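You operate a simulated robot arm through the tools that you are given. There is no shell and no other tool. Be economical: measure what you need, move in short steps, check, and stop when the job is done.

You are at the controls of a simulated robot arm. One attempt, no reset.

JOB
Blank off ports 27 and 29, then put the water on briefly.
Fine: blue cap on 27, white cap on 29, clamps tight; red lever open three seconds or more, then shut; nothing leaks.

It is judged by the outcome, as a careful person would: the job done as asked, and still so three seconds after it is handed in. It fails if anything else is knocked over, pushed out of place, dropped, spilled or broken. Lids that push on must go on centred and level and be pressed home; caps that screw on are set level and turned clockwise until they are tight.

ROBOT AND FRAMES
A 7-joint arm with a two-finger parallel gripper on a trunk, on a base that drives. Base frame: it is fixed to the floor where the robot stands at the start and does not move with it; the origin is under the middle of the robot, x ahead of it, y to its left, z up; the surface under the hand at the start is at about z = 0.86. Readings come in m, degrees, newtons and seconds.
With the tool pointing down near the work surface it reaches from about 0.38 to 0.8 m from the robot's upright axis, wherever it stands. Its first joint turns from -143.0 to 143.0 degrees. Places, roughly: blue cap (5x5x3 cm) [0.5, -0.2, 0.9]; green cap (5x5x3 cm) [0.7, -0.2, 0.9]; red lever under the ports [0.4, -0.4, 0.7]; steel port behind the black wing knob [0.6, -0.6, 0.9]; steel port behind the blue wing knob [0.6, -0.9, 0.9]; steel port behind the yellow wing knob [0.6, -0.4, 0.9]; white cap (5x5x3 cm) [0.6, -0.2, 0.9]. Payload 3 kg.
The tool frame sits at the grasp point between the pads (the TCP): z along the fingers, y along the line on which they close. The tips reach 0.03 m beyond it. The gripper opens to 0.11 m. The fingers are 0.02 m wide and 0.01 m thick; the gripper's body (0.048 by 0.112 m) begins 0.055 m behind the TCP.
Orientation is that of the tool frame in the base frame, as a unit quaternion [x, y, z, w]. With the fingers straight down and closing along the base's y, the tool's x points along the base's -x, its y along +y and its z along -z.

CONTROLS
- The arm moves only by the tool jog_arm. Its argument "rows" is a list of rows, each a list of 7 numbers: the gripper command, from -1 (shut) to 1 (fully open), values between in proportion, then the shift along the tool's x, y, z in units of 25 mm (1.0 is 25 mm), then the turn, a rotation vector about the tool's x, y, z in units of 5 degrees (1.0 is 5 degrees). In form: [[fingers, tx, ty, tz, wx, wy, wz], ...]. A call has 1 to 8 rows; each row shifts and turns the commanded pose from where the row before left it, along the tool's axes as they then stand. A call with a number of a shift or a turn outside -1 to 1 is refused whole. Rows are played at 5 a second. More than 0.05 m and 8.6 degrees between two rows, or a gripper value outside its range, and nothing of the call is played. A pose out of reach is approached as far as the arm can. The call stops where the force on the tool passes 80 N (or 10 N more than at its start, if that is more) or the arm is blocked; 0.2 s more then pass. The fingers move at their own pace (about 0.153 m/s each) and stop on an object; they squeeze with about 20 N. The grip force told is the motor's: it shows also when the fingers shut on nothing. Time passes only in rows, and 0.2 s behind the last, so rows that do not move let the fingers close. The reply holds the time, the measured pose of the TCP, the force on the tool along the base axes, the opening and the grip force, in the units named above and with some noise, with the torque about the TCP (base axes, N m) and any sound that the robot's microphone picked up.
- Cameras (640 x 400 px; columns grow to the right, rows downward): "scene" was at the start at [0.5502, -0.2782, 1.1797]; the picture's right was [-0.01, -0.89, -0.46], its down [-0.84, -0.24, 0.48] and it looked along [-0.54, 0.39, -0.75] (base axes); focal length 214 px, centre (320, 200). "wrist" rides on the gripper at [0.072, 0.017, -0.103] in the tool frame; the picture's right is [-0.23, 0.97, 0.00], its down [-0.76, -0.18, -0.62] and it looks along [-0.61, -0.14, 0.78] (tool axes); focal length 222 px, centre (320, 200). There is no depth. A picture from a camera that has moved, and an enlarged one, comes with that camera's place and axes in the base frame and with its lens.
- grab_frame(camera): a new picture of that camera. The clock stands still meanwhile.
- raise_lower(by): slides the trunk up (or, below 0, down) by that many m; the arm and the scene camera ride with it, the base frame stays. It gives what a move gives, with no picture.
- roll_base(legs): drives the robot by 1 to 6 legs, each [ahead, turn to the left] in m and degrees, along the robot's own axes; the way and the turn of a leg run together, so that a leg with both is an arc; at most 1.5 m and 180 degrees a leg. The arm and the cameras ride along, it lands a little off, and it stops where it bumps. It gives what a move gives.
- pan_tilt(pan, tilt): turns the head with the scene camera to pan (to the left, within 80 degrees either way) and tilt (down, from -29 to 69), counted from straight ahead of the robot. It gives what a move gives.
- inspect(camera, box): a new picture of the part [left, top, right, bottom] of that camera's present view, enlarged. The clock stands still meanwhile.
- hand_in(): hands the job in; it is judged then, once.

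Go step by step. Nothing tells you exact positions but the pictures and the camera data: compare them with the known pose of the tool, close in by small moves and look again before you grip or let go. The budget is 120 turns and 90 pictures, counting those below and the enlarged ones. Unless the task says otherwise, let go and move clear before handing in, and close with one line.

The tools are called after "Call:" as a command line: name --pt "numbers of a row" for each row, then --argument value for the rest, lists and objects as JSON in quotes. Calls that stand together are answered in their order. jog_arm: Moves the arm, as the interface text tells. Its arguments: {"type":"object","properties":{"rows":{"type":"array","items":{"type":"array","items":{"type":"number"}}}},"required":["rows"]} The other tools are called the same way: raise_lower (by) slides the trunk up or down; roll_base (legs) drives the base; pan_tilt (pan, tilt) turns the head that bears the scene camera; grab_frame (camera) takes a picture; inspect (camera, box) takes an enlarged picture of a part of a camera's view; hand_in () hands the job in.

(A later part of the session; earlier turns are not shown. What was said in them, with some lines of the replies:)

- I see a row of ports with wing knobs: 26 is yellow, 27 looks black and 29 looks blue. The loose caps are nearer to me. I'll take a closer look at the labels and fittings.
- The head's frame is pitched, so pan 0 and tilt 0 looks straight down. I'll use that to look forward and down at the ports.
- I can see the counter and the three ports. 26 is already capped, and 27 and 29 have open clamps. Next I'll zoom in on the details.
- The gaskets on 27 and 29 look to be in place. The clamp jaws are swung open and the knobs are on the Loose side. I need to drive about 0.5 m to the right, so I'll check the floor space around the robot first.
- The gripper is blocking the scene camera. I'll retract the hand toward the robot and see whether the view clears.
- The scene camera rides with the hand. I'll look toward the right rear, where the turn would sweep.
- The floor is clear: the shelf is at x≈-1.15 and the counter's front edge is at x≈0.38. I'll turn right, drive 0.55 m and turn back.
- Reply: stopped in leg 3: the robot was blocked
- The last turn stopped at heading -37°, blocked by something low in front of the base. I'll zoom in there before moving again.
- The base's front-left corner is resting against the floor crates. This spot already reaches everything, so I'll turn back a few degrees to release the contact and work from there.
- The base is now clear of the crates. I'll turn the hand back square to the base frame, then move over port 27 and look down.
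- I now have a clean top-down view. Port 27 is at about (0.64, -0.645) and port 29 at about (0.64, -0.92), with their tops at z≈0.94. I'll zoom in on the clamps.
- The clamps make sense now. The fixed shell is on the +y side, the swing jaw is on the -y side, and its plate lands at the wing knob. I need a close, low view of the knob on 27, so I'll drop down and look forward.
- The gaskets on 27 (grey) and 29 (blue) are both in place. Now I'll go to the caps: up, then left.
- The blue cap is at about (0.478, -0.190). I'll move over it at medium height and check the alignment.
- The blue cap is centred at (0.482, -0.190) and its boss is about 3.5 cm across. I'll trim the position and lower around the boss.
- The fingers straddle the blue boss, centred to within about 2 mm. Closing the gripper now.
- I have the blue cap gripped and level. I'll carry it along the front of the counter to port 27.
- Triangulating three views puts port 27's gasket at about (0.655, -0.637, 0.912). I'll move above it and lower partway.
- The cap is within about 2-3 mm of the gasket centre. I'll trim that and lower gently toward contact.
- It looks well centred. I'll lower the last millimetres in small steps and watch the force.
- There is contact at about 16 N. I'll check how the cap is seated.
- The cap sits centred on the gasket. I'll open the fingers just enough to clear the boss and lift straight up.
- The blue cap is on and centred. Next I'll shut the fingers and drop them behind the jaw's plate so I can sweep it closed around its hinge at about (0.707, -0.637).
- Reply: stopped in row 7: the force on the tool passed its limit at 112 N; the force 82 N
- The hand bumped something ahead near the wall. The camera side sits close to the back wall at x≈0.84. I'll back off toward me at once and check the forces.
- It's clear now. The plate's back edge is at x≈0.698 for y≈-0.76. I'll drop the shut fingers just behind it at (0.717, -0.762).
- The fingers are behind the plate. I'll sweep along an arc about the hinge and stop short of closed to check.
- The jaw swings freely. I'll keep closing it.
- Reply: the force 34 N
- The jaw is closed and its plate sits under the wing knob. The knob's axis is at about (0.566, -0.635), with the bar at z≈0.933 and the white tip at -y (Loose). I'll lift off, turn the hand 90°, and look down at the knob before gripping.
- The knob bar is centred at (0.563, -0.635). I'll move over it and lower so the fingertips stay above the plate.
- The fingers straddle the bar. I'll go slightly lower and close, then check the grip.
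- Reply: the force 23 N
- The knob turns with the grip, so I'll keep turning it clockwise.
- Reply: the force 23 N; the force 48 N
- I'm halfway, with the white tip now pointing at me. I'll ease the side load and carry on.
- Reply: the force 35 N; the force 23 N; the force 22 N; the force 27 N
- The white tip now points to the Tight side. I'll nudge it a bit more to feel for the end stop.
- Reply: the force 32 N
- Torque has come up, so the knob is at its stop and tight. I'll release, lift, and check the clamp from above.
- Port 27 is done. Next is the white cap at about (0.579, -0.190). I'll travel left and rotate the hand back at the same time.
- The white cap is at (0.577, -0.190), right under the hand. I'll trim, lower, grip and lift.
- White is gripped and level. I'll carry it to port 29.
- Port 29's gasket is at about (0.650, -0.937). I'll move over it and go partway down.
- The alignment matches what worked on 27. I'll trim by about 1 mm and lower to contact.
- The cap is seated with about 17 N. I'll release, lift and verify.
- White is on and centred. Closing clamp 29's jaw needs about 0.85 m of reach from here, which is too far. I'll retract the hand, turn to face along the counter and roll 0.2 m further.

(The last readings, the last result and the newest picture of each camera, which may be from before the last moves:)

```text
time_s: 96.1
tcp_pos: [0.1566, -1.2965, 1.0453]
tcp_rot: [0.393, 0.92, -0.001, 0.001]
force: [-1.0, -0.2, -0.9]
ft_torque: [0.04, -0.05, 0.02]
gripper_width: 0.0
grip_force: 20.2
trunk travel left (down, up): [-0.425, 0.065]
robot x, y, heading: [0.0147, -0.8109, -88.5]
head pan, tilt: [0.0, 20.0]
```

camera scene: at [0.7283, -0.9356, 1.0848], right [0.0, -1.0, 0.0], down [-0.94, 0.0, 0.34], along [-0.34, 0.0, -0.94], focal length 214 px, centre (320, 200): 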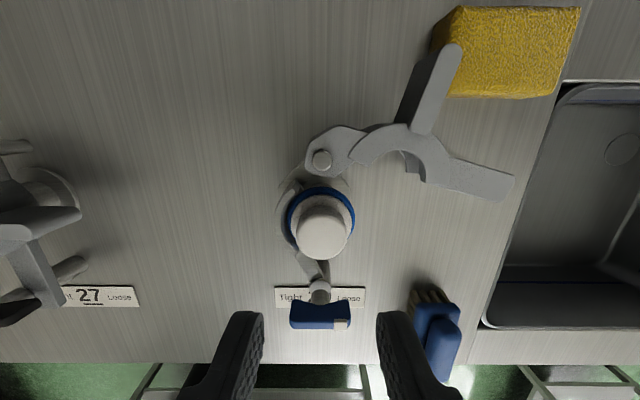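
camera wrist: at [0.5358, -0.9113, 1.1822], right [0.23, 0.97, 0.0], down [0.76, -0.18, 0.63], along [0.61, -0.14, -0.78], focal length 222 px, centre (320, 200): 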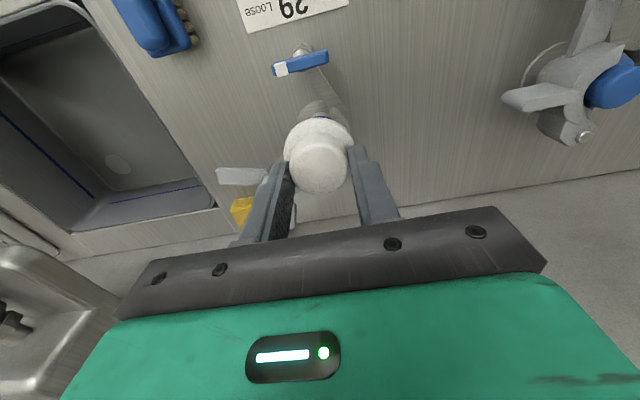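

The base is now at y≈-0.81. I'll bring the hand back square and over to the jaw of clamp 29.

Call:
jog_arm --pt "-1 -0.361 0.946 0 0 0 -0.926" --pt "-1 -0.436 0.914 0 0 0 -0.926" --pt "-1 -0.508 0.876 0 0 0 -0.926" --pt "-1 -0.576 0.832 0 0 0 -0.926" --pt "-1 -0.643 0.783 0 0 0 -0.926" --pt "-1 -0.702 0.729 0 0 0 -0.926" --pt "-1 -0.759 0.669 0 0 0 -0.926" --pt "-1 -0.812 0.606 0 0 0 -0.926"

Call:
jog_arm --pt "-1 -0.857 0.539 0 0 0 -0.926" --pt "-1 -0.899 0.467 0 0 0 -0.926" --pt "-1 -0.933 0.393 0 0 0 0" --pt "-1 -0.933 0.393 0 0 0 0" --pt "-1 -0.933 0.393 0 0 0 0" --pt "-1 -0.933 0.393 0 0 0 0" --pt "-1 -0.933 0.393 0 0 0 0" --pt "-1 -0.933 0.393 0 0 0 0"

Call:
jog_arm --pt "-1 -0.933 0.393 0 0 0 0" --pt "-1 -0.933 0.393 0 0 0 0" --pt "-1 -0.933 0.393 0 0 0 0" --pt "-1 -0.933 0.393 0 0 0 0" --pt "-1 -0.933 0.393 0 0 0 0" --pt "-1 -0.933 0.393 0 0 0 0"

Call:
grab_frame --camera "wrist"

```text
time_s: 97.9
tcp_pos: [0.3424, -1.2178, 1.0436]
tcp_rot: [0.079, 0.997, -0.002, 0.001]
force: [0.5, -0.5, 1.2]
ft_torque: [-0.03, -0.05, 0.02]
gripper_width: 0.0
grip_force: 19.7
trunk travel left (down, up): [-0.425, 0.065]
robot x, y, heading: [0.0145, -0.816, -88.6]
head pan, tilt: [0.0, 20.0]
```

```text
time_s: 99.7
tcp_pos: [0.5311, -1.1358, 1.0471]
tcp_rot: [-0.001, 1.0, -0.002, 0.0]
force: [-0.9, -0.4, -0.7]
ft_torque: [0.0, 0.0, -0.01]
gripper_width: 0.0
grip_force: 20.1
trunk travel left (down, up): [-0.425, 0.065]
robot x, y, heading: [0.017, -0.8166, -88.6]
head pan, tilt: [0.0, 20.0]
```

```text
time_s: 101.1
tcp_pos: [0.6704, -1.0803, 1.0461]
tcp_rot: [0.0, 1.0, -0.002, 0.002]
force: [-0.5, -0.6, -0.2]
ft_torque: [-0.03, 0.01, 0.02]
gripper_width: 0.0
grip_force: 20.4
trunk travel left (down, up): [-0.425, 0.065]
robot x, y, heading: [0.0159, -0.8176, -88.9]
head pan, tilt: [0.0, 20.0]
```

```text
25 pictures are left
camera wrist: at [0.5973, -1.0618, 1.1505], right [0.23, 0.97, 0.0], down [0.76, -0.17, 0.63], along [0.61, -0.14, -0.78], focal length 222 px, centre (320, 200)
```

wrist: 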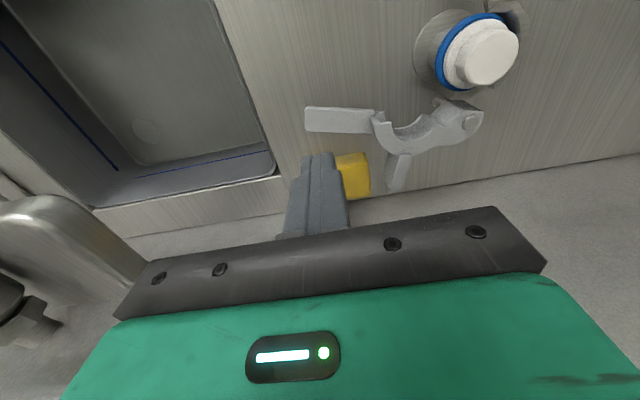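

The plate is where I expected, with its near edge at x≈0.697, and the sponge is about 2 cm behind the drop point. I'll drop the fingers between them.

Call:
jog_arm --pt "-1 -0.93 0.4 0 0 0 0" --pt "-1 -0.9 0.4 0 0 0 0" --pt "-1 0 0 0.98 0 0 0" --pt "-1 0 0 0.98 0 0 0" --pt "-1 0 0 0.98 0 0 0" --pt "-1 0 0 0.98 0 0 0" --pt "-1 0 0 0.9 0 0 0"

Call:
grab_frame --camera "wrist"

```text
time_s: 102.7
tcp_pos: [0.7157, -1.0617, 0.9261]
tcp_rot: [0.001, 1.0, -0.003, 0.001]
force: [-0.1, 0.5, 0.5]
ft_torque: [-0.03, -0.03, -0.02]
gripper_width: 0.0
grip_force: 20.1
trunk travel left (down, up): [-0.425, 0.065]
robot x, y, heading: [0.0165, -0.8179, -88.4]
head pan, tilt: [0.0, 20.0]
```

```text
24 pictures are left
camera wrist: at [0.6425, -1.0429, 1.0294], right [0.23, 0.97, 0.0], down [0.76, -0.17, 0.63], along [0.61, -0.14, -0.78], focal length 222 px, centre (320, 200)
```

wrist: 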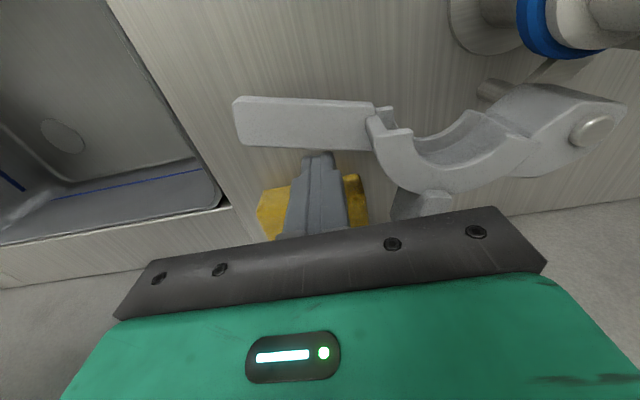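

Call:
jog_arm --pt "-1 0.39 0 0 0 0 0" --pt "-1 0.61 0.156 0 0 0 0" --pt "-1 0.61 0.156 0 0 0 0" --pt "-1 0.5 0.326 0 0 0 0" --pt "-1 0.5 0.326 0 0 0 0" --pt "-1 0.416 0.4 0 0 0 0" --pt "-1 0.416 0.4 0 0 0 0"

Call:
jog_arm --pt "-1 0.26 0.45 0 0 0 0" --pt "-1 0.26 0.45 0 0 0 0" --pt "-1 0.33 0.66 0 0 0 0"

Call:
jog_arm --pt "-1 0.09 0.35 0 0 0 0"

Call:
grab_frame --camera "wrist"

```text
time_s: 104.3
tcp_pos: [0.6293, -1.0155, 0.9247]
tcp_rot: [0.0, 1.0, -0.001, 0.001]
force: [0.7, 0.1, -0.1]
ft_torque: [0.02, 0.01, 0.03]
gripper_width: 0.0001
grip_force: 20.3
trunk travel left (down, up): [-0.425, 0.065]
robot x, y, heading: [0.0151, -0.8163, -88.6]
head pan, tilt: [0.0, 20.0]
```

```text
time_s: 105.1
tcp_pos: [0.6071, -0.9749, 0.9271]
tcp_rot: [0.001, 1.0, -0.003, 0.0]
force: [-3.7, -1.0, 2.9]
ft_torque: [0.03, -0.04, 0.0]
gripper_width: 0.0
grip_force: 19.7
trunk travel left (down, up): [-0.425, 0.065]
robot x, y, heading: [0.0149, -0.8169, -88.8]
head pan, tilt: [0.0, 20.0]
```

```text
time_s: 105.5
tcp_pos: [0.6063, -0.9735, 0.9254]
tcp_rot: [0.002, 1.0, -0.005, 0.002]
force: [7.5, -37.2, -2.4]
ft_torque: [-0.75, -0.17, -0.19]
gripper_width: 0.0
grip_force: 20.3
trunk travel left (down, up): [-0.425, 0.065]
robot x, y, heading: [0.0149, -0.8171, -88.7]
head pan, tilt: [0.0, 20.0]
```

```text
23 pictures are left
camera wrist: at [0.5337, -0.9554, 1.0295], right [0.23, 0.97, -0.01], down [0.76, -0.17, 0.63], along [0.61, -0.15, -0.78], focal length 222 px, centre (320, 200)
```

wrist: 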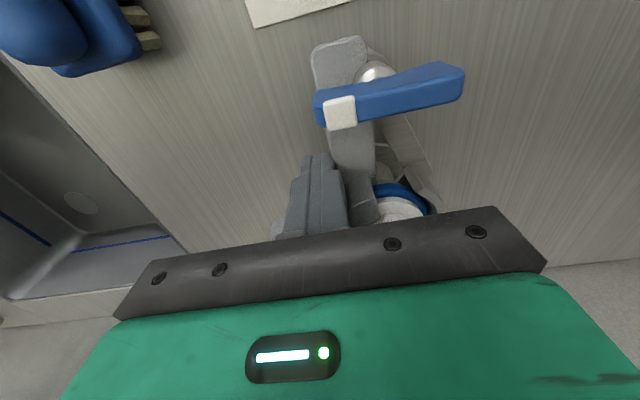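

Jaw 29 is closed the same way as 27. I'll lift, rotate 90° and go to the blue knob.

Call:
jog_arm --pt "-1 0 -0.4 0 0 0 0" --pt "-1 0 0 -1 0 0 0" --pt "-1 0 0 -1 0 0 0" --pt "-1 0 0 -1 0 0 0" --pt "-1 0 0 -1 0 0 0" --pt "-1 0 0 -0.6 0 0 0" --pt "-1 0.3 0.3 0 0 0 -1" --pt "-1 0.3 0.3 0 0 0 -1"

Call:
jog_arm --pt "0 0 0 0 0 0 -1" --pt "0 0 0 0 0 0 -1" --pt "0 0 0 0 0 0 -1" --pt "0 0 0 0 0 0 -1" --pt "0 0 0 0 0 0 -1" --pt "0 0 0 0 0 0 -1" --pt "0 0 0 0 0 0 -1" --pt "0 0 0 0 0 0 -1"

Call:
jog_arm --pt "0 0 0 0 0 0 -1" --pt "0 0 0 0 0 0 -1" --pt "0 0 0 0 0 0 -1" --pt "0 0 0 0 0 0 -1" --pt "0 0 0 0 0 0 -1" --pt "0 0 0 0 0 0 -1" --pt "0 0 0 0 0 0 -1" --pt "0 0 0 0 0 0 -1"

Call:
grab_frame --camera "scene"

```text
time_s: 107.3
tcp_pos: [0.5899, -0.9634, 1.0394]
tcp_rot: [-0.089, 0.996, -0.002, 0.002]
force: [0.4, -1.2, 0.4]
ft_torque: [0.01, -0.01, 0.01]
gripper_width: 0.0
grip_force: 20.1
trunk travel left (down, up): [-0.425, 0.065]
robot x, y, heading: [0.0173, -0.8169, -88.8]
head pan, tilt: [0.0, 20.0]
```

```text
time_s: 109.1
tcp_pos: [0.5901, -0.9626, 1.0407]
tcp_rot: [-0.425, 0.905, -0.002, 0.0]
force: [-0.2, 0.3, -0.2]
ft_torque: [-0.04, 0.01, 0.02]
gripper_width: 0.0549
grip_force: 0.0
trunk travel left (down, up): [-0.425, 0.065]
robot x, y, heading: [0.0168, -0.813, -88.7]
head pan, tilt: [0.0, 20.0]
```

```text
time_s: 110.9
tcp_pos: [0.5902, -0.9635, 1.0402]
tcp_rot: [0.708, -0.707, 0.004, 0.002]
force: [0.5, 0.8, -0.9]
ft_torque: [0.01, 0.02, 0.01]
gripper_width: 0.0551
grip_force: 0.2
trunk travel left (down, up): [-0.425, 0.065]
robot x, y, heading: [0.0152, -0.816, -88.6]
head pan, tilt: [0.0, 20.0]
```

```text
22 pictures are left
camera scene: at [0.5886, -0.8828, 1.0778], right [1.0, 0.0, 0.0], down [0.0, -0.94, 0.35], along [0.0, -0.35, -0.94], focal length 214 px, centre (320, 200)
```

scene: 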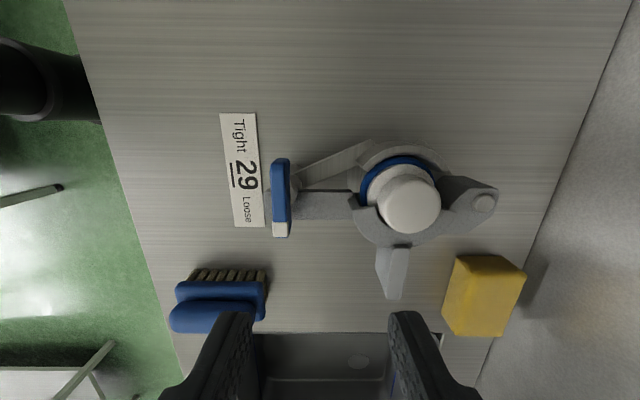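

Call:
jog_arm --pt "0 -0.51 0.51 0 0 0 0" --pt "0 -0.51 0.51 0 0 0 0" --pt "0 0 0 0.9 0 0 0" --pt "0 0 0 0.9 0 0 0" --pt "0 0 0 0.9 0 0 0" --pt "0 0 0 0.92 0 0 0"

Call:
grab_frame --camera "wrist"

```text
time_s: 112.3
tcp_pos: [0.5624, -0.9397, 0.9507]
tcp_rot: [0.708, -0.706, 0.002, 0.002]
force: [0.0, -0.7, -0.4]
ft_torque: [0.0, 0.01, 0.02]
gripper_width: 0.0553
grip_force: 0.1
trunk travel left (down, up): [-0.425, 0.065]
robot x, y, heading: [0.0132, -0.818, -88.7]
head pan, tilt: [0.0, 20.0]
```

```text
21 pictures are left
camera wrist: at [0.5453, -1.0104, 1.0538], right [-0.97, 0.23, 0.0], down [0.18, 0.77, 0.62], along [0.14, 0.6, -0.78], focal length 222 px, centre (320, 200)
```

wrist: 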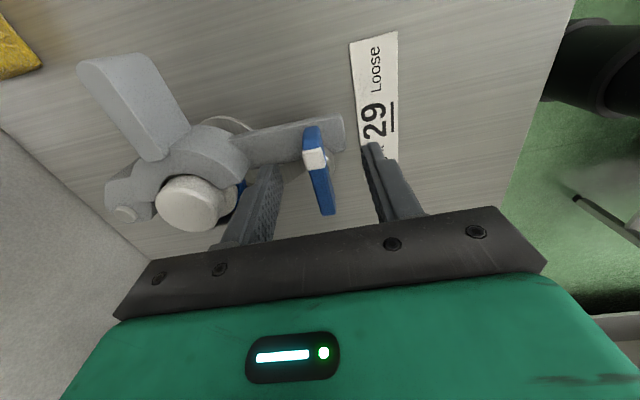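

The fingers straddle the blue bar. I'll close and turn clockwise in stages.

Call:
jog_arm --pt "0 0 -0.06 0.04 0 0 0" --pt "-1 0 0 0 0 0 0" --pt "-1 0 0 0 0 0 0" --pt "-1 0 0 0 0 0 0" --pt "-1 0 0 0 0 0 1" --pt "-1 0 0 0 0 0 1" --pt "-1 0 0 0 0 0 1" --pt "-1 0 0 0 0 0 1"

Call:
jog_arm --pt "-1 0 0 0 0 0 1" --pt "-1 0 0 0 0 0 1" --pt "-1 0 0 0 0 0 1" --pt "-1 0 0 0 0 0 1" --pt "-1 0 0 0 0 0 1" --pt "-1 0 0 0 0 0 1" --pt "-1 0 0 0 0 0 1" --pt "-1 0 0 0 0 0 1"

Call:
jog_arm --pt "-1 0 0 0.03 0 0 1" --pt "-1 0 0 0 0 0 1" --pt "-1 0 0 0.03 0 0 1" --pt "-1 0 0 0 0 0 1" --pt "-1 0 0 0.03 0 0 1" --pt "-1 0 0 0 0 0 1"

```text
time_s: 114.1
tcp_pos: [0.562, -0.9388, 0.9487]
tcp_rot: [-0.573, 0.82, -0.001, -0.002]
force: [-45.7, -2.5, -17.0]
ft_torque: [-0.42, 1.36, 0.04]
gripper_width: 0.0179
grip_force: 45.6
trunk travel left (down, up): [-0.425, 0.065]
robot x, y, heading: [0.0192, -0.8194, -88.7]
head pan, tilt: [0.0, 20.0]
```

```text
time_s: 115.9
tcp_pos: [0.5644, -0.9375, 0.9511]
tcp_rot: [-0.259, 0.966, -0.003, -0.001]
force: [-44.5, 15.0, -9.5]
ft_torque: [0.45, 1.14, -0.04]
gripper_width: 0.0179
grip_force: 44.5
trunk travel left (down, up): [-0.425, 0.065]
robot x, y, heading: [0.0179, -0.8162, -88.5]
head pan, tilt: [0.0, 20.0]
```

```text
time_s: 117.3
tcp_pos: [0.5648, -0.9372, 0.9497]
tcp_rot: [0.0, 1.0, -0.004, 0.004]
force: [-7.5, 3.0, 35.6]
ft_torque: [0.26, 0.22, -0.02]
gripper_width: 0.0181
grip_force: 45.0
trunk travel left (down, up): [-0.425, 0.065]
robot x, y, heading: [0.0139, -0.8182, -88.6]
head pan, tilt: [0.0, 20.0]
```

Halfway there. Continuing.

Call:
jog_arm --pt "-1 0.02 0 -0.04 0 0 1" --pt "-1 0 0 0 0 0 1" --pt "-1 0 0 0 0 0 1" --pt "-1 0 0 0 0 0 1" --pt "-1 0 0 0 0 0 1" --pt "-1 0 0 0 0 0 1" --pt "-1 0 0 0 0 0 1" --pt "-1 0 0 0 0 0 1"

Call:
jog_arm --pt "-1 0 0 0.03 0 0 1" --pt "-1 0 0 0 0 0 1" --pt "-1 0 0 0 0 0 1" --pt "-1 0 0 0 0 0 1" --pt "-1 0 0 0 0 0 1" --pt "-1 0 0 0 0 0 1" --pt "-1 0 0 0 0 0 1" --pt "-1 0 0 0 0 0 1"

Call:
jog_arm --pt "-1 0 0 0 0 0 1" --pt "-1 0 0 0 0 0 1" --pt "-1 0 0 0 0 0 1" --pt "-1 0 0 0 0 0 1"

Call:
grab_frame --camera "wrist"

```text
time_s: 119.1
tcp_pos: [0.5649, -0.9407, 0.9471]
tcp_rot: [0.342, 0.94, -0.001, 0.002]
force: [10.2, -16.2, 30.7]
ft_torque: [-0.38, -0.2, 0.02]
gripper_width: 0.0181
grip_force: 45.8
trunk travel left (down, up): [-0.425, 0.065]
robot x, y, heading: [0.0143, -0.8161, -88.7]
head pan, tilt: [0.0, 20.0]
```

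```text
time_s: 120.9
tcp_pos: [0.5617, -0.9392, 0.9458]
tcp_rot: [0.643, 0.766, -0.001, 0.002]
force: [-20.3, -30.6, 18.4]
ft_torque: [-1.3, 0.52, 0.1]
gripper_width: 0.0179
grip_force: 45.2
trunk travel left (down, up): [-0.425, 0.065]
robot x, y, heading: [0.018, -0.8171, -88.7]
head pan, tilt: [0.0, 20.0]
```

```text
time_s: 121.9
tcp_pos: [0.562, -0.9389, 0.9454]
tcp_rot: [0.766, 0.643, -0.001, 0.002]
force: [-40.6, -16.6, 4.7]
ft_torque: [-0.66, 0.98, 0.36]
gripper_width: 0.0189
grip_force: 45.1
trunk travel left (down, up): [-0.425, 0.065]
robot x, y, heading: [0.0138, -0.8174, -88.6]
head pan, tilt: [0.0, 20.0]
```

```text
20 pictures are left
camera wrist: at [0.5913, -0.869, 1.0495], right [0.92, -0.39, 0.0], down [-0.31, -0.72, 0.63], along [-0.25, -0.58, -0.78], focal length 222 px, centre (320, 200)
```

wrist: 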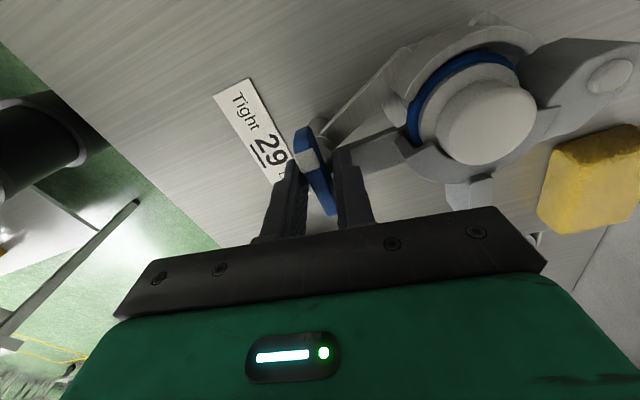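

Clamp 29 is tight, with torque coming up at the stop as on 27. I'll release, lift, and take the hand toward the red lever, keeping the cameras in front of the cabinet.

Call:
jog_arm --pt "-0.2 0 0 0 0 0 0" --pt "0 0 0 0 0 0 0" --pt "0 0 0 -0.6 0 0 0" --pt "0 0 0 -1 0 0 0" --pt "0 0 0 -1 0 0 0" --pt "0 0 0 -1 0 0 0"

Call:
grab_frame --camera "wrist"

Call:
jog_arm --pt "-1 0.826 -0.712 0 0 0 0" --pt "-1 0.826 -0.712 0 0 0 0" --pt "-1 0.826 -0.712 0 0 0 0" --pt "-1 0.826 -0.712 0 0 0 0" --pt "-1 0.826 -0.712 0 0 0 0" --pt "-1 0.826 -0.712 0 0 0 0" --pt "-1 0.826 -0.712 0 0 0 0" --pt "-1 0.826 -0.712 0 0 0 0"

Call:
jog_arm --pt "-1 0.826 -0.712 0 0 0 0" --pt "-1 0.826 -0.712 0 0 0 0" --pt "-1 0.826 -0.712 0 0 0 0" --pt "-1 0.826 -0.712 0 0 0 0" --pt "-1 0.826 -0.712 0 0 0 0" --pt "-1 0.826 -0.712 0 0 0 0" --pt "-1 0.826 -0.712 0 0 0 0" --pt "-1 0.826 -0.712 0 0 0 0"

Call:
jog_arm --pt "-1 0.826 -0.712 0 0 0 0" --pt "-1 0.826 -0.712 0 0 0 0" --pt "-1 0.826 -0.712 0 0 0 0" --pt "-1 0.826 -0.712 0 0 0 0" --pt "-1 0.826 -0.712 0 0 0 0" --pt "-1 0.826 -0.712 0 0 0 0" --pt "-1 0.826 -0.712 0.8 0 0 0" --pt "-1 0.826 -0.712 0.8 0 0 0"

Call:
pan_tilt --pan 40 --tilt 0

Call:
grab_frame --camera "scene"

```text
time_s: 123.3
tcp_pos: [0.5653, -0.9372, 1.0368]
tcp_rot: [0.765, 0.644, -0.001, 0.003]
force: [0.2, 0.2, -0.4]
ft_torque: [0.05, 0.01, -0.01]
gripper_width: 0.0548
grip_force: 0.1
trunk travel left (down, up): [-0.425, 0.065]
robot x, y, heading: [0.0158, -0.8165, -88.6]
head pan, tilt: [0.0, 20.0]
```

```text
19 pictures are left
camera wrist: at [0.5945, -0.8669, 1.1404], right [0.92, -0.39, 0.0], down [-0.31, -0.72, 0.63], along [-0.24, -0.58, -0.78], focal length 222 px, centre (320, 200)
```

wrist: 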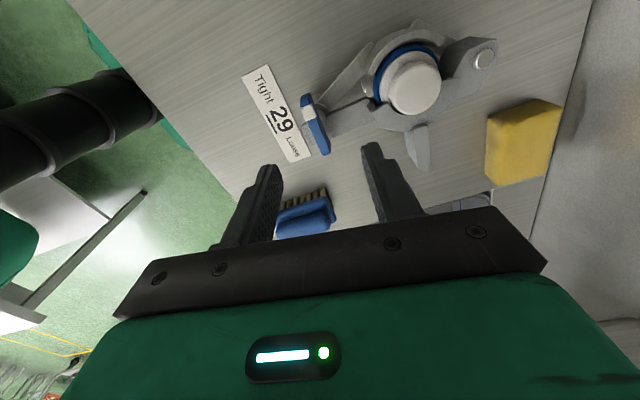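

```text
time_s: 125.1
tcp_pos: [0.4536, -0.7509, 1.0374]
tcp_rot: [0.765, 0.644, 0.0, 0.003]
force: [-0.1, 0.2, -0.4]
ft_torque: [0.01, 0.01, -0.03]
gripper_width: 0.0
grip_force: 19.9
trunk travel left (down, up): [-0.425, 0.065]
robot x, y, heading: [0.0152, -0.8155, -88.5]
head pan, tilt: [0.0, 20.0]
```

```text
time_s: 126.9
tcp_pos: [0.3407, -0.5636, 1.0347]
tcp_rot: [0.766, 0.643, -0.001, 0.002]
force: [0.0, -0.3, 0.4]
ft_torque: [-0.01, 0.0, 0.02]
gripper_width: 0.0001
grip_force: 19.9
trunk travel left (down, up): [-0.425, 0.065]
robot x, y, heading: [0.0183, -0.8172, -88.3]
head pan, tilt: [0.0, 20.0]
```

```text
time_s: 128.7
tcp_pos: [0.2273, -0.3778, 0.9933]
tcp_rot: [0.766, 0.643, -0.001, 0.002]
force: [-1.0, 0.4, 0.4]
ft_torque: [0.05, -0.02, 0.0]
gripper_width: 0.0
grip_force: 19.6
trunk travel left (down, up): [-0.425, 0.065]
robot x, y, heading: [0.0148, -0.8174, -88.5]
head pan, tilt: [0.0, 20.0]
```

```text
time_s: 129.8
tcp_pos: [0.2275, -0.3781, 0.9937]
tcp_rot: [0.765, 0.644, 0.0, 0.003]
force: [-0.4, 0.1, -0.6]
ft_torque: [-0.01, 0.02, 0.02]
gripper_width: 0.0
grip_force: 19.7
trunk travel left (down, up): [-0.425, 0.065]
robot x, y, heading: [0.0165, -0.8144, -88.3]
head pan, tilt: [40.0, 0.0]
```

```text
18 pictures are left
camera scene: at [0.2655, -0.4931, 1.0557], right [-0.75, 0.13, -0.64], down [0.17, 0.98, 0.0], along [0.63, -0.11, -0.76], focal length 214 px, centre (320, 200)
```

scene: 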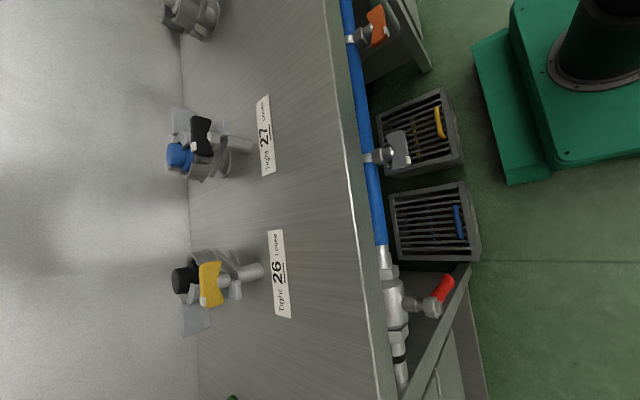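

Now I can see it: a blue pipe runs under the counter edge, with the red-handled valve at its +y end. I'll zoom in on the lever.

Call:
inspect --camera "scene" --box '[350, 230, 490, 370]'

Call:
inspect --camera "scene" --box '[330, 0, 470, 180]'

```text
2.86 times, centred on (420, 300) of scene
camera zoom: at [0.2655, -0.4931, 1.0557], right [-0.75, 0.13, -0.64], down [0.17, 0.98, 0.0], along [0.63, -0.11, -0.76], focal length 613 px, centre (34, -86)
```

zoom: 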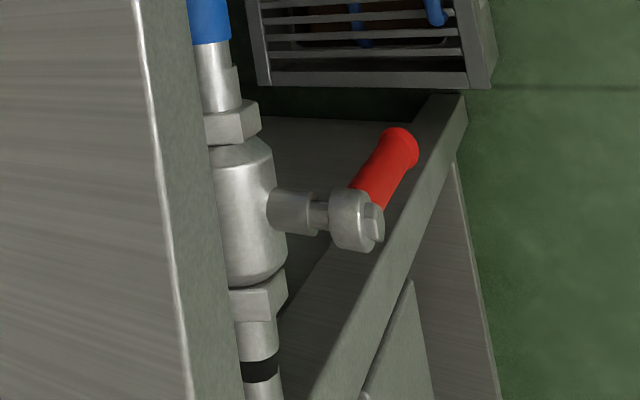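

```text
2.22 times, centred on (400, 90) of scene
camera zoom: at [0.2655, -0.4931, 1.0557], right [-0.75, 0.13, -0.64], down [0.17, 0.98, 0.0], along [0.63, -0.11, -0.76], focal length 477 px, centre (142, 444)
```

zoom: 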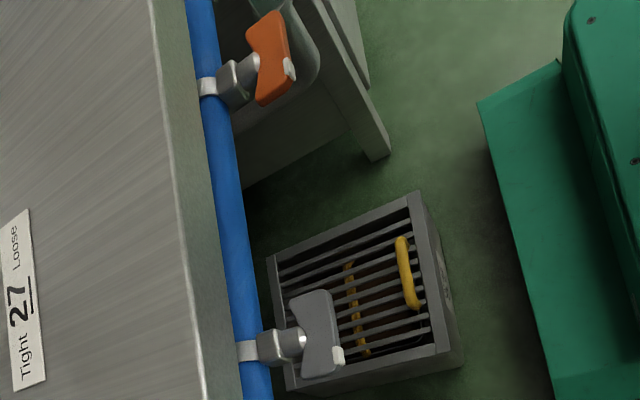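

The handle hangs straight down from a hub at about (0.359, -0.364, 0.739), crosswise to the pipe, so the valve is shut. Opening it means swinging the handle about the x axis. The counter overhangs the handle, so I'll tilt the hand to point forward.

Call:
jog_arm --pt "-1 0 0 0 0 0 -1" --pt "-1 0 0 0 0 0 -1" --pt "-1 0 0 0 -1 0 0" --pt "-1 0 0 0 -1 0 0" --pt "-1 0 0 0 -1 0 0" --pt "-1 0 0 0 -1 0 0" --pt "-1 0 0 0 -1 0 0" --pt "-1 0 0 0 -1 0 0"

Call:
jog_arm --pt "-1 0 0 0 -1 0 0" --pt "-1 0 0 0 -1 0 0" --pt "-1 0 0 0 -1 0 0" --pt "-1 0 0 0 -1 0 0" --pt "-1 0 0 0 -1 0 0" --pt "-1 0 0 0 -1 0 0"

```text
time_s: 131.6
tcp_pos: [0.2301, -0.3441, 1.0153]
tcp_rot: [0.682, 0.683, 0.181, 0.186]
force: [0.8, -0.8, -0.3]
ft_torque: [-0.01, 0.01, 0.02]
gripper_width: 0.0001
grip_force: 19.8
out of reach, approached as far as the arm can: row 7, 8
trunk travel left (down, up): [-0.425, 0.065]
robot x, y, heading: [0.0178, -0.8186, -88.4]
head pan, tilt: [40.0, 0.0]
```

```text
time_s: 133.0
tcp_pos: [0.2352, -0.3313, 1.0266]
tcp_rot: [0.673, 0.676, 0.21, 0.215]
force: [-0.3, 0.1, 0.5]
ft_torque: [-0.01, 0.01, -0.02]
gripper_width: 0.0
grip_force: 19.9
out of reach, approached as far as the arm can: row 1, 2, 3, 4, 5, 6
trunk travel left (down, up): [-0.425, 0.065]
robot x, y, heading: [0.0178, -0.815, -88.5]
head pan, tilt: [40.0, 0.0]
```

The first joint is at its limit here, so I'll reposition the base further back, with the lever roughly beside it.

Call:
roll_base --legs '[[0, 13.5], [-0.2, 0], [0, 23], [-0.42, 0], [0, -60]]'

```text
time_s: 141.6
tcp_pos: [0.0945, 0.0701, 1.0256]
tcp_rot: [0.796, 0.525, 0.163, 0.252]
force: [-0.9, 0.2, 0.5]
ft_torque: [0.04, 0.0, -0.01]
gripper_width: 0.0
grip_force: 19.9
trunk travel left (down, up): [-0.425, 0.065]
robot x, y, heading: [-0.338, -0.2741, -111.9]
head pan, tilt: [40.0, 0.0]
```

Call:
jog_arm --pt "-1 -1 0 0 0 0.68 -0.97" --pt "-1 -1 0 0 0 0.68 -0.97" --pt "-1 -1 0 0 0 0.68 -0.97" --pt "-1 -1 0 0 0 0.68 -0.97" --pt "-1 -1 0 0 -1 0 0" --pt "-1 -1 0 0 -1 0 0" --pt "-1 -1 0 0 -1 0 0"

```text
time_s: 143.2
tcp_pos: [0.1678, -0.0781, 1.0486]
tcp_rot: [0.639, 0.644, 0.296, 0.3]
force: [-0.1, 1.1, 0.8]
ft_torque: [0.01, -0.03, -0.01]
gripper_width: 0.0002
grip_force: 20.5
out of reach, approached as far as the arm can: row 2, 3, 4, 5, 6, 7
trunk travel left (down, up): [-0.425, 0.065]
robot x, y, heading: [-0.3389, -0.2719, -111.8]
head pan, tilt: [40.0, 0.0]
```

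Call:
jog_arm --pt "-1 -1 0 0 0 0 0" --pt "-1 -1 0 0 0 0 0" --pt "-1 -1 0 0 0 0 0" --pt "-1 -1 0 0 0 0 0" --pt "-1 -1 0 0 0 0 0" --pt "-1 -1 0 0 0 0 0"

Call:
raise_lower --by -0.3

Call:
pan_tilt --pan 0 --tilt 0

Call:
grab_frame --camera "scene"

```text
time_s: 144.6
tcp_pos: [0.1943, -0.2152, 1.0666]
tcp_rot: [0.639, 0.646, 0.295, 0.297]
force: [-1.2, 0.2, 0.2]
ft_torque: [0.02, -0.01, -0.05]
gripper_width: 0.0003
grip_force: 19.5
out of reach, approached as far as the arm can: row 2, 3, 4, 5, 6
trunk travel left (down, up): [-0.425, 0.065]
robot x, y, heading: [-0.3386, -0.2736, -111.8]
head pan, tilt: [40.0, 0.0]
```

```text
time_s: 147.6
tcp_pos: [0.1933, -0.2167, 0.7661]
tcp_rot: [0.639, 0.645, 0.296, 0.296]
force: [0.3, 1.5, 0.1]
ft_torque: [0.02, 0.0, 0.01]
gripper_width: 0.0
grip_force: 19.6
trunk travel left (down, up): [-0.125, 0.365]
robot x, y, heading: [-0.3391, -0.2719, -112.0]
head pan, tilt: [40.0, 0.0]
```

```text
time_s: 148.7
tcp_pos: [0.1936, -0.2149, 0.7662]
tcp_rot: [0.64, 0.645, 0.295, 0.296]
force: [-0.8, -0.1, -0.4]
ft_torque: [0.02, 0.03, 0.02]
gripper_width: 0.0
grip_force: 20.5
trunk travel left (down, up): [-0.125, 0.365]
robot x, y, heading: [-0.3385, -0.2731, -111.7]
head pan, tilt: [0.0, 0.0]
```

```text
15 pictures are left
camera scene: at [0.1634, -0.3232, 0.7942], right [-0.65, -0.01, -0.76], down [-0.01, 1.0, -0.01], along [0.76, 0.0, -0.65], focal length 214 px, centre (320, 200)
```

scene: 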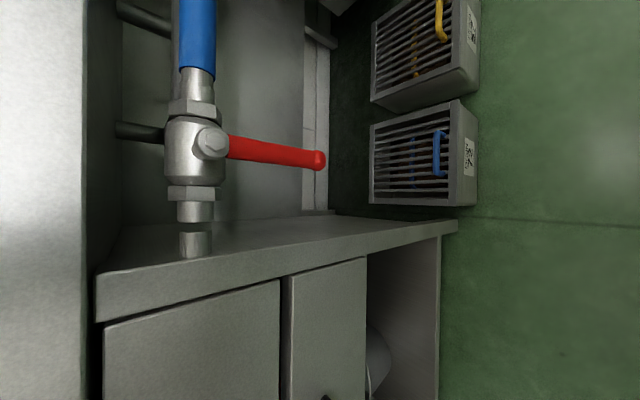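

That is a clear view: the red handle hangs from (0.355, -0.371, 0.747), and only the -y side is free for it to swing. The commanded tilt may be beyond the wrist's range, so I'll ease it back and move toward the lever.

Call:
jog_arm --pt "-1 0 0 0 1 0 0" --pt "-1 0 0 0 1 0 0" --pt "-1 0 0 0 1 0 0" --pt "-1 0 0 0 1 0 0" --pt "-1 -0.5 0 0 0 0 0"

```text
time_s: 149.9
tcp_pos: [0.1935, -0.2311, 0.7666]
tcp_rot: [0.679, 0.689, 0.177, 0.184]
force: [-1.0, 0.2, -1.4]
ft_torque: [0.03, -0.08, -0.04]
gripper_width: 0.0001
grip_force: 20.1
trunk travel left (down, up): [-0.125, 0.365]
robot x, y, heading: [-0.3394, -0.2706, -111.5]
head pan, tilt: [0.0, 0.0]
```

Call:
jog_arm --pt "-1 -1 0.5 0.3 0 0 0" --pt "-1 -1 0.5 0.3 0 0 0" --pt "-1 -1 0.5 0.3 0 0 0" --pt "-1 -0.6 0.5 0.3 0 0 0" --pt "-1 0 0 0 -1 0 0" --pt "-1 0 0 0 -1 0 0" --pt "-1 0 0 0 -1 0 0" --pt "-1 0 0 0 -1 0 0"

Call:
jog_arm --pt "-1 0 0 0 -1 0 0" --pt "-1 0 0 0 -1 0 0" --pt "-1 0 0 0 -1 0 0"

```text
time_s: 151.7
tcp_pos: [0.2525, -0.318, 0.7645]
tcp_rot: [0.639, 0.645, 0.297, 0.296]
force: [0.0, -0.3, 0.0]
ft_torque: [0.01, 0.0, 0.01]
gripper_width: 0.0001
grip_force: 19.8
trunk travel left (down, up): [-0.125, 0.365]
robot x, y, heading: [-0.3408, -0.2686, -111.9]
head pan, tilt: [0.0, 0.0]
```

```text
time_s: 152.5
tcp_pos: [0.2519, -0.3167, 0.7666]
tcp_rot: [0.594, 0.602, 0.378, 0.377]
force: [0.0, -0.2, 0.8]
ft_torque: [0.01, -0.01, -0.02]
gripper_width: 0.0
grip_force: 19.7
trunk travel left (down, up): [-0.125, 0.365]
robot x, y, heading: [-0.3395, -0.27, -112.0]
head pan, tilt: [0.0, 0.0]
```

The tilt is now about 25° below horizontal, with no reach limit. I'll lower and go forward on the +y side of the handle.

Call:
jog_arm --pt "-1 -0.08 -0.845 0.4 0 0 0" --pt "-1 -0.08 -0.845 0.4 0 0 0" --pt "-1 -0.08 -0.845 0.4 0 0 0" --pt "-1 -0.08 -0.845 0.4 0 0 0" --pt "-1 0 0.464 0.975 0 0 0" --pt "-1 0 0.464 0.975 0 0 0"

Call:
grab_frame --camera "scene"

Call:
grab_frame --camera "wrist"

```text
time_s: 153.9
tcp_pos: [0.3064, -0.3261, 0.6734]
tcp_rot: [0.595, 0.601, 0.377, 0.377]
force: [-0.6, -0.6, -0.4]
ft_torque: [0.03, -0.04, 0.01]
gripper_width: 0.0
grip_force: 19.7
trunk travel left (down, up): [-0.125, 0.365]
robot x, y, heading: [-0.3416, -0.2733, -111.8]
head pan, tilt: [0.0, 0.0]
```

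```text
14 pictures are left
camera scene: at [0.2714, -0.4342, 0.6918], right [-0.43, -0.01, -0.9], down [-0.01, 1.0, -0.01], along [0.9, 0.0, -0.43], focal length 214 px, centre (320, 200)
```

scene: 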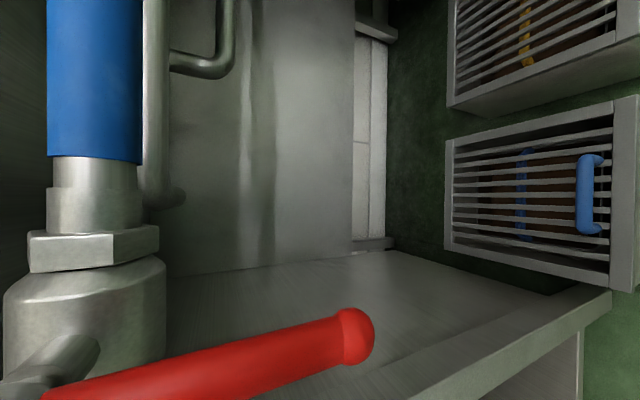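

```text
13 pictures are left
camera wrist: at [0.2207, -0.2531, 0.7324], right [0.42, -0.22, 0.88], down [-0.63, -0.77, 0.11], along [0.65, -0.6, -0.46], focal length 222 px, centre (320, 200)
```

wrist: 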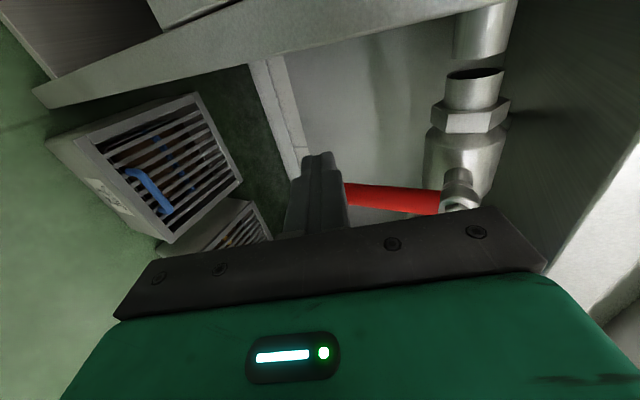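

Alignment is good. I'll go forward the last 27 mm and start pushing the handle toward -y.

Call:
jog_arm --pt "-1 0 0.464 0.975 0 0 0" --pt "-1 -0.88 0.07 -0.03 0 0 0" --pt "-1 -0.91 -0.11 0.05 0 0 0"

Call:
grab_frame --camera "wrist"

```text
time_s: 154.7
tcp_pos: [0.3328, -0.3713, 0.6706]
tcp_rot: [0.595, 0.6, 0.378, 0.378]
force: [0.4, 1.1, -0.6]
ft_torque: [-0.03, 0.0, -0.02]
gripper_width: 0.0001
grip_force: 19.9
trunk travel left (down, up): [-0.125, 0.365]
robot x, y, heading: [-0.3383, -0.2743, -112.1]
head pan, tilt: [0.0, 0.0]
```

```text
12 pictures are left
camera wrist: at [0.2459, -0.2977, 0.7304], right [0.42, -0.22, 0.88], down [-0.63, -0.77, 0.11], along [0.65, -0.61, -0.46], focal length 222 px, centre (320, 200)
```

wrist: 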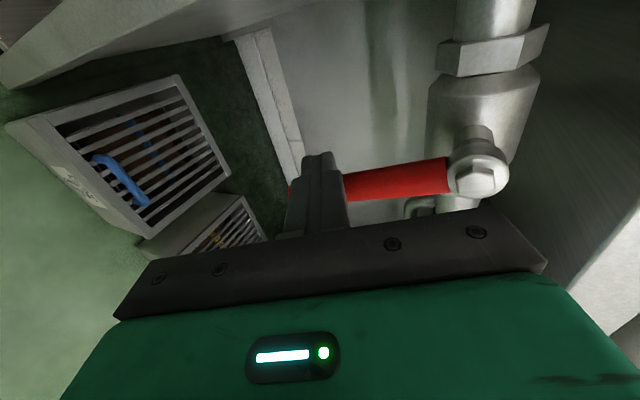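

Call:
jog_arm --pt "-1 -0.91 0.1 -0.05 0 0 0" --pt "-1 -0.85 0.31 -0.15 0 0 0"

Call:
grab_frame --camera "wrist"

```text
time_s: 155.3
tcp_pos: [0.3341, -0.4142, 0.6818]
tcp_rot: [0.595, 0.602, 0.377, 0.378]
force: [0.4, 0.8, 0.0]
ft_torque: [0.0, 0.02, -0.01]
gripper_width: 0.0
grip_force: 20.3
trunk travel left (down, up): [-0.125, 0.365]
robot x, y, heading: [-0.3387, -0.2724, -111.7]
head pan, tilt: [0.0, 0.0]
```

```text
11 pictures are left
camera wrist: at [0.2475, -0.3413, 0.7427], right [0.42, -0.22, 0.88], down [-0.63, -0.77, 0.11], along [0.65, -0.61, -0.46], focal length 222 px, centre (320, 200)
```

wrist: 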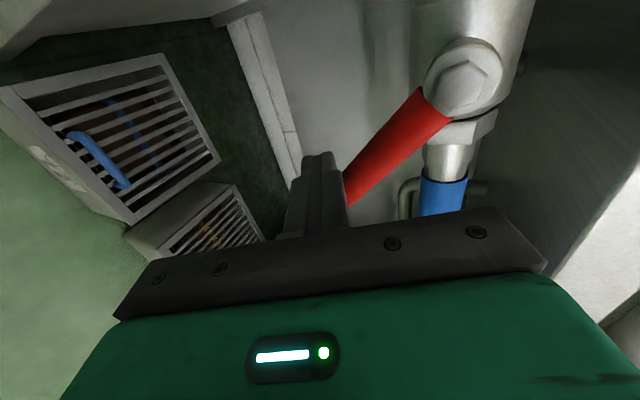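

The valve is turning freely, about 40° so far. Continuing to fully open.

Call:
jog_arm --pt "-1 -0.73 0.51 -0.24 0 0 0" --pt "-1 -0.56 0.66 -0.31 0 0 0" --pt "-1 -0.36 0.77 -0.37 0 0 0"

Call:
grab_frame --camera "wrist"

```text
time_s: 156.1
tcp_pos: [0.3363, -0.4551, 0.735]
tcp_rot: [0.595, 0.602, 0.377, 0.377]
force: [-1.9, 5.5, -14.7]
ft_torque: [0.07, 0.31, 0.1]
gripper_width: 0.0
grip_force: 19.9
trunk travel left (down, up): [-0.125, 0.365]
robot x, y, heading: [-0.3382, -0.2753, -111.8]
head pan, tilt: [0.0, 0.0]
```

```text
10 pictures are left
camera wrist: at [0.2485, -0.3824, 0.7954], right [0.42, -0.22, 0.88], down [-0.63, -0.77, 0.11], along [0.65, -0.6, -0.46], focal length 222 px, centre (320, 200)
```

wrist: 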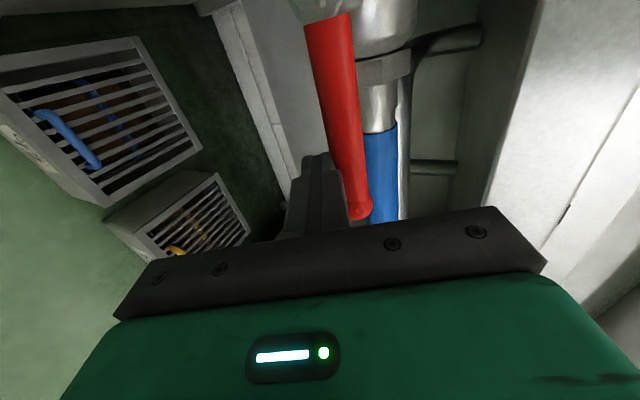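

The handle is now parallel to the pipe and against its stop, so the water is on. I'll hold for a few seconds and look for leaks.

Call:
jog_arm --pt "-1 0 0 0 0 0 0" --pt "-1 0 0 0 0 0 0" --pt "-1 0 0 0 0 0 0" --pt "-1 0 0 0 0 0 0" --pt "-1 0 0 0 0 0 0" --pt "-1 0 0 0 0 0 0" --pt "-1 0 0 0 0 0 0" --pt "-1 0 0 0 0 0 0"

Call:
jog_arm --pt "-1 0 -0.43 0.2 0 0 0" --pt "-1 0 -0.344 -0.722 0 0 0" --pt "-1 0 -0.344 -0.722 0 0 0" --pt "-1 0 -0.344 -0.722 0 0 0" --pt "-1 0 0.93 -0.44 0 0 0" --pt "-1 0 0.93 -0.44 0 0 0" --pt "-1 0 0.93 -0.44 0 0 0"

Call:
grab_frame --camera "wrist"

```text
time_s: 157.9
tcp_pos: [0.3351, -0.4536, 0.7355]
tcp_rot: [0.595, 0.602, 0.376, 0.377]
force: [-17.6, 6.1, -28.3]
ft_torque: [0.08, 0.67, 0.08]
gripper_width: 0.0002
grip_force: 19.8
trunk travel left (down, up): [-0.125, 0.365]
robot x, y, heading: [-0.3425, -0.2749, -111.9]
head pan, tilt: [0.0, 0.0]
```

```text
time_s: 159.5
tcp_pos: [0.2735, -0.4565, 0.8009]
tcp_rot: [0.595, 0.601, 0.377, 0.377]
force: [0.8, 0.1, 1.0]
ft_torque: [-0.02, 0.01, 0.01]
gripper_width: 0.0003
grip_force: 20.1
trunk travel left (down, up): [-0.125, 0.365]
robot x, y, heading: [-0.3408, -0.2696, -111.7]
head pan, tilt: [0.0, 0.0]
```

```text
9 pictures are left
camera wrist: at [0.1868, -0.3832, 0.8607], right [0.42, -0.22, 0.88], down [-0.63, -0.77, 0.11], along [0.65, -0.61, -0.46], focal length 222 px, centre (320, 200)
```

wrist: 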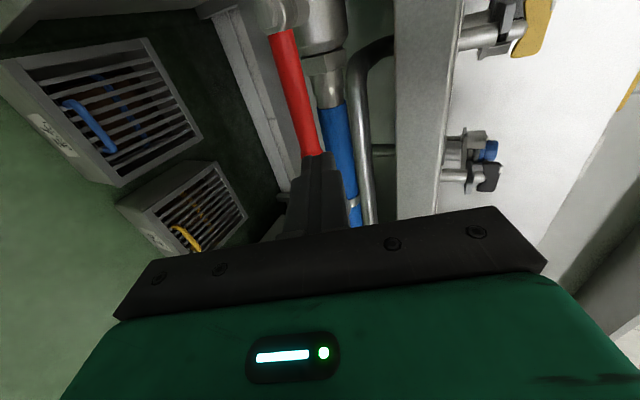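

The valve stays open and nothing abnormal shows. More than 3 s have passed. I'll go in above the handle and push it back down to shut it.

Call:
jog_arm --pt "-1 0 0.344 0.722 0 0 0" --pt "-1 0 0.344 0.722 0 0 0" --pt "-1 0 0.344 0.722 0 0 0" --pt "-1 0 0 0 0 0 0"

Call:
grab_frame --camera "scene"

```text
time_s: 160.5
tcp_pos: [0.3354, -0.4552, 0.8019]
tcp_rot: [0.595, 0.601, 0.377, 0.377]
force: [0.0, -0.2, 0.1]
ft_torque: [0.01, 0.03, -0.02]
gripper_width: 0.0
grip_force: 20.0
trunk travel left (down, up): [-0.125, 0.365]
robot x, y, heading: [-0.3416, -0.272, -111.9]
head pan, tilt: [0.0, 0.0]
```

```text
8 pictures are left
camera scene: at [0.298, -0.5636, 0.8208], right [-0.43, -0.01, -0.9], down [-0.01, 1.0, -0.01], along [0.9, 0.0, -0.43], focal length 214 px, centre (320, 200)
```

scene: 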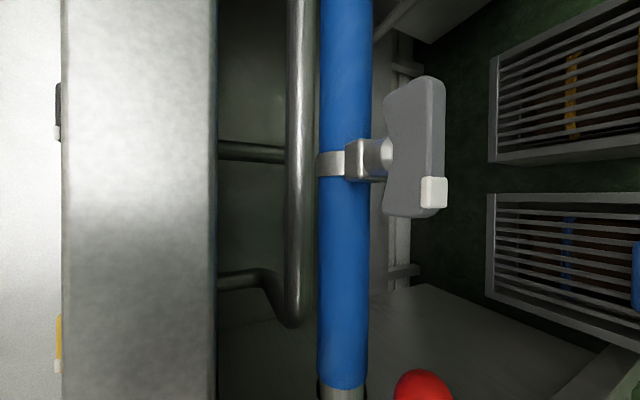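

No water is visible anywhere. Now I'll push the handle back down to the shut position.

Call:
jog_arm --pt "-1 0 -0.69 0.33 0 0 0" --pt "-1 -0.12 -0.83 0.4 0 0 0" --pt "-1 0.12 -0.82 0.39 0 0 0" --pt "-1 0.36 -0.77 0.37 0 0 0" --pt "-1 0.56 -0.65 0.31 0 0 0" --pt "-1 0.72 -0.51 0.24 0 0 0" --pt "-1 0.84 -0.33 0.15 0 0 0"

Call:
jog_arm --pt "-1 0.25 0 0 0 0 0"

Call:
grab_frame --camera "wrist"

```text
time_s: 162.1
tcp_pos: [0.3327, -0.3935, 0.6739]
tcp_rot: [0.595, 0.601, 0.377, 0.377]
force: [0.5, 0.3, -0.6]
ft_torque: [0.03, -0.01, -0.02]
gripper_width: 0.0001
grip_force: 19.9
trunk travel left (down, up): [-0.125, 0.365]
robot x, y, heading: [-0.3389, -0.274, -111.4]
head pan, tilt: [0.0, 0.0]
```

```text
time_s: 162.5
tcp_pos: [0.3332, -0.3909, 0.674]
tcp_rot: [0.597, 0.599, 0.376, 0.378]
force: [-5.5, -22.8, -3.4]
ft_torque: [-0.23, 0.32, -0.53]
gripper_width: 0.0002
grip_force: 19.7
trunk travel left (down, up): [-0.125, 0.365]
robot x, y, heading: [-0.344, -0.2704, -111.8]
head pan, tilt: [0.0, 0.0]
```

```text
7 pictures are left
camera wrist: at [0.2469, -0.3179, 0.7336], right [0.42, -0.22, 0.88], down [-0.64, -0.76, 0.11], along [0.64, -0.61, -0.46], focal length 222 px, centre (320, 200)
```

wrist: 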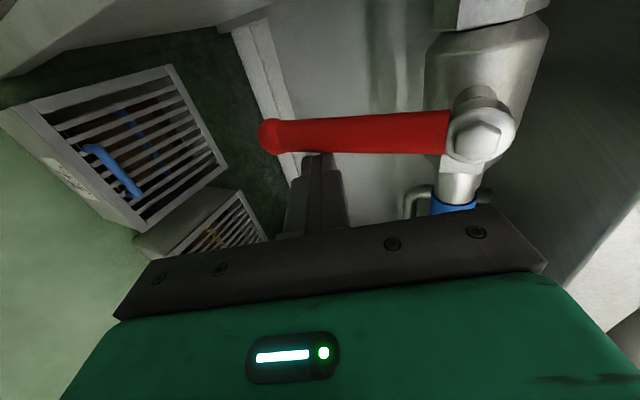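

The handle is back against its shut stop, with the reaction at 23 N. I'll back away and confirm.

Call:
jog_arm --pt "-1 -0.4 0 0 0 0 0" --pt "-1 0 -0.43 -0.9 0 0 0" --pt "-1 0 -0.43 -0.9 0 0 0" --pt "-1 0 -0.43 -0.9 0 0 0" --pt "-1 0 -0.43 -0.9 0 0 0" --pt "-1 1 0 -0.5 0 0 0" --pt "-1 1 0 -0.5 0 0 0"

Call:
raise_lower --by 0.3

Call:
pan_tilt --pan 10 --tilt -10

Call:
grab_frame --camera "scene"

```text
time_s: 164.1
tcp_pos: [0.2218, -0.3729, 0.6805]
tcp_rot: [0.595, 0.601, 0.377, 0.377]
force: [0.4, 0.3, 0.5]
ft_torque: [0.03, 0.02, 0.02]
gripper_width: 0.0002
grip_force: 19.7
out of reach, approached as far as the arm can: row 7
trunk travel left (down, up): [-0.125, 0.365]
robot x, y, heading: [-0.3418, -0.2752, -111.8]
head pan, tilt: [0.0, 0.0]
```

```text
time_s: 167.1
tcp_pos: [0.2217, -0.3727, 0.9797]
tcp_rot: [0.595, 0.601, 0.377, 0.377]
force: [-0.1, 0.7, -0.5]
ft_torque: [0.03, 0.01, -0.03]
gripper_width: 0.0
grip_force: 19.6
trunk travel left (down, up): [-0.425, 0.065]
robot x, y, heading: [-0.3389, -0.2733, -111.5]
head pan, tilt: [0.0, 0.0]
```

```text
time_s: 167.8
tcp_pos: [0.221, -0.3727, 0.9805]
tcp_rot: [0.594, 0.602, 0.377, 0.378]
force: [0.0, 0.4, -0.3]
ft_torque: [-0.02, 0.04, 0.03]
gripper_width: 0.0
grip_force: 19.9
trunk travel left (down, up): [-0.425, 0.065]
robot x, y, heading: [-0.3404, -0.2741, -111.9]
head pan, tilt: [10.0, -10.0]
```

```text
6 pictures are left
camera scene: at [0.1859, -0.4959, 1.0151], right [-0.27, -0.01, -0.96], down [0.16, 0.99, -0.05], along [0.95, -0.17, -0.26], focal length 214 px, centre (320, 200)
```

scene: 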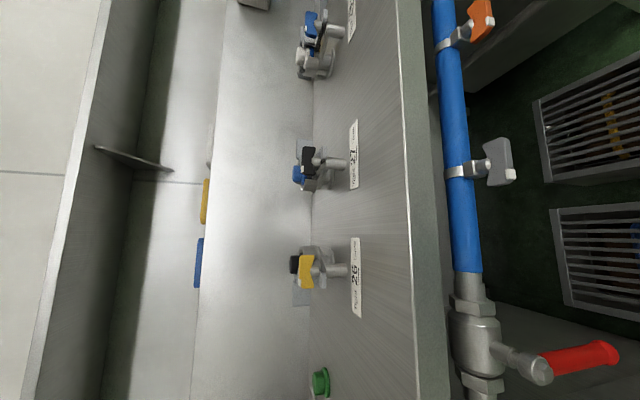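

The lever is shut and hanging straight down. One last zoomed check of the ports for leaks and clamp state.

Call:
inspect --camera "scene" --box '[260, 0, 380, 210]'

```text
1.90 times, centred on (320, 105) of scene
camera zoom: at [0.1859, -0.4959, 1.0151], right [-0.27, -0.01, -0.96], down [0.16, 0.99, -0.05], along [0.95, -0.17, -0.26], focal length 408 px, centre (320, 381)
```

zoom: 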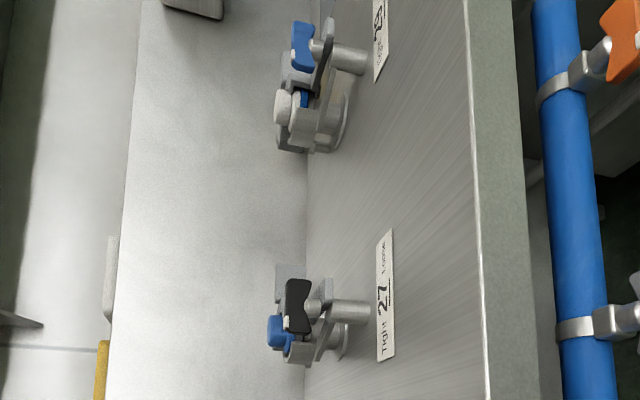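

Both clamps show tight, the counter is dry, the lever is shut and the hand is clear. Handing in.

Call:
hand_in

```text
The job is handed in.
```

The job is handed in: the blue cap is clamped tight on 27 and the white cap on 29, the water was on for about 4–5 s, and the lever is shut again with no leak seen. On the way the base bumped the floor crates and the hand bumped something by the back wall; nothing looked moved or damaged.
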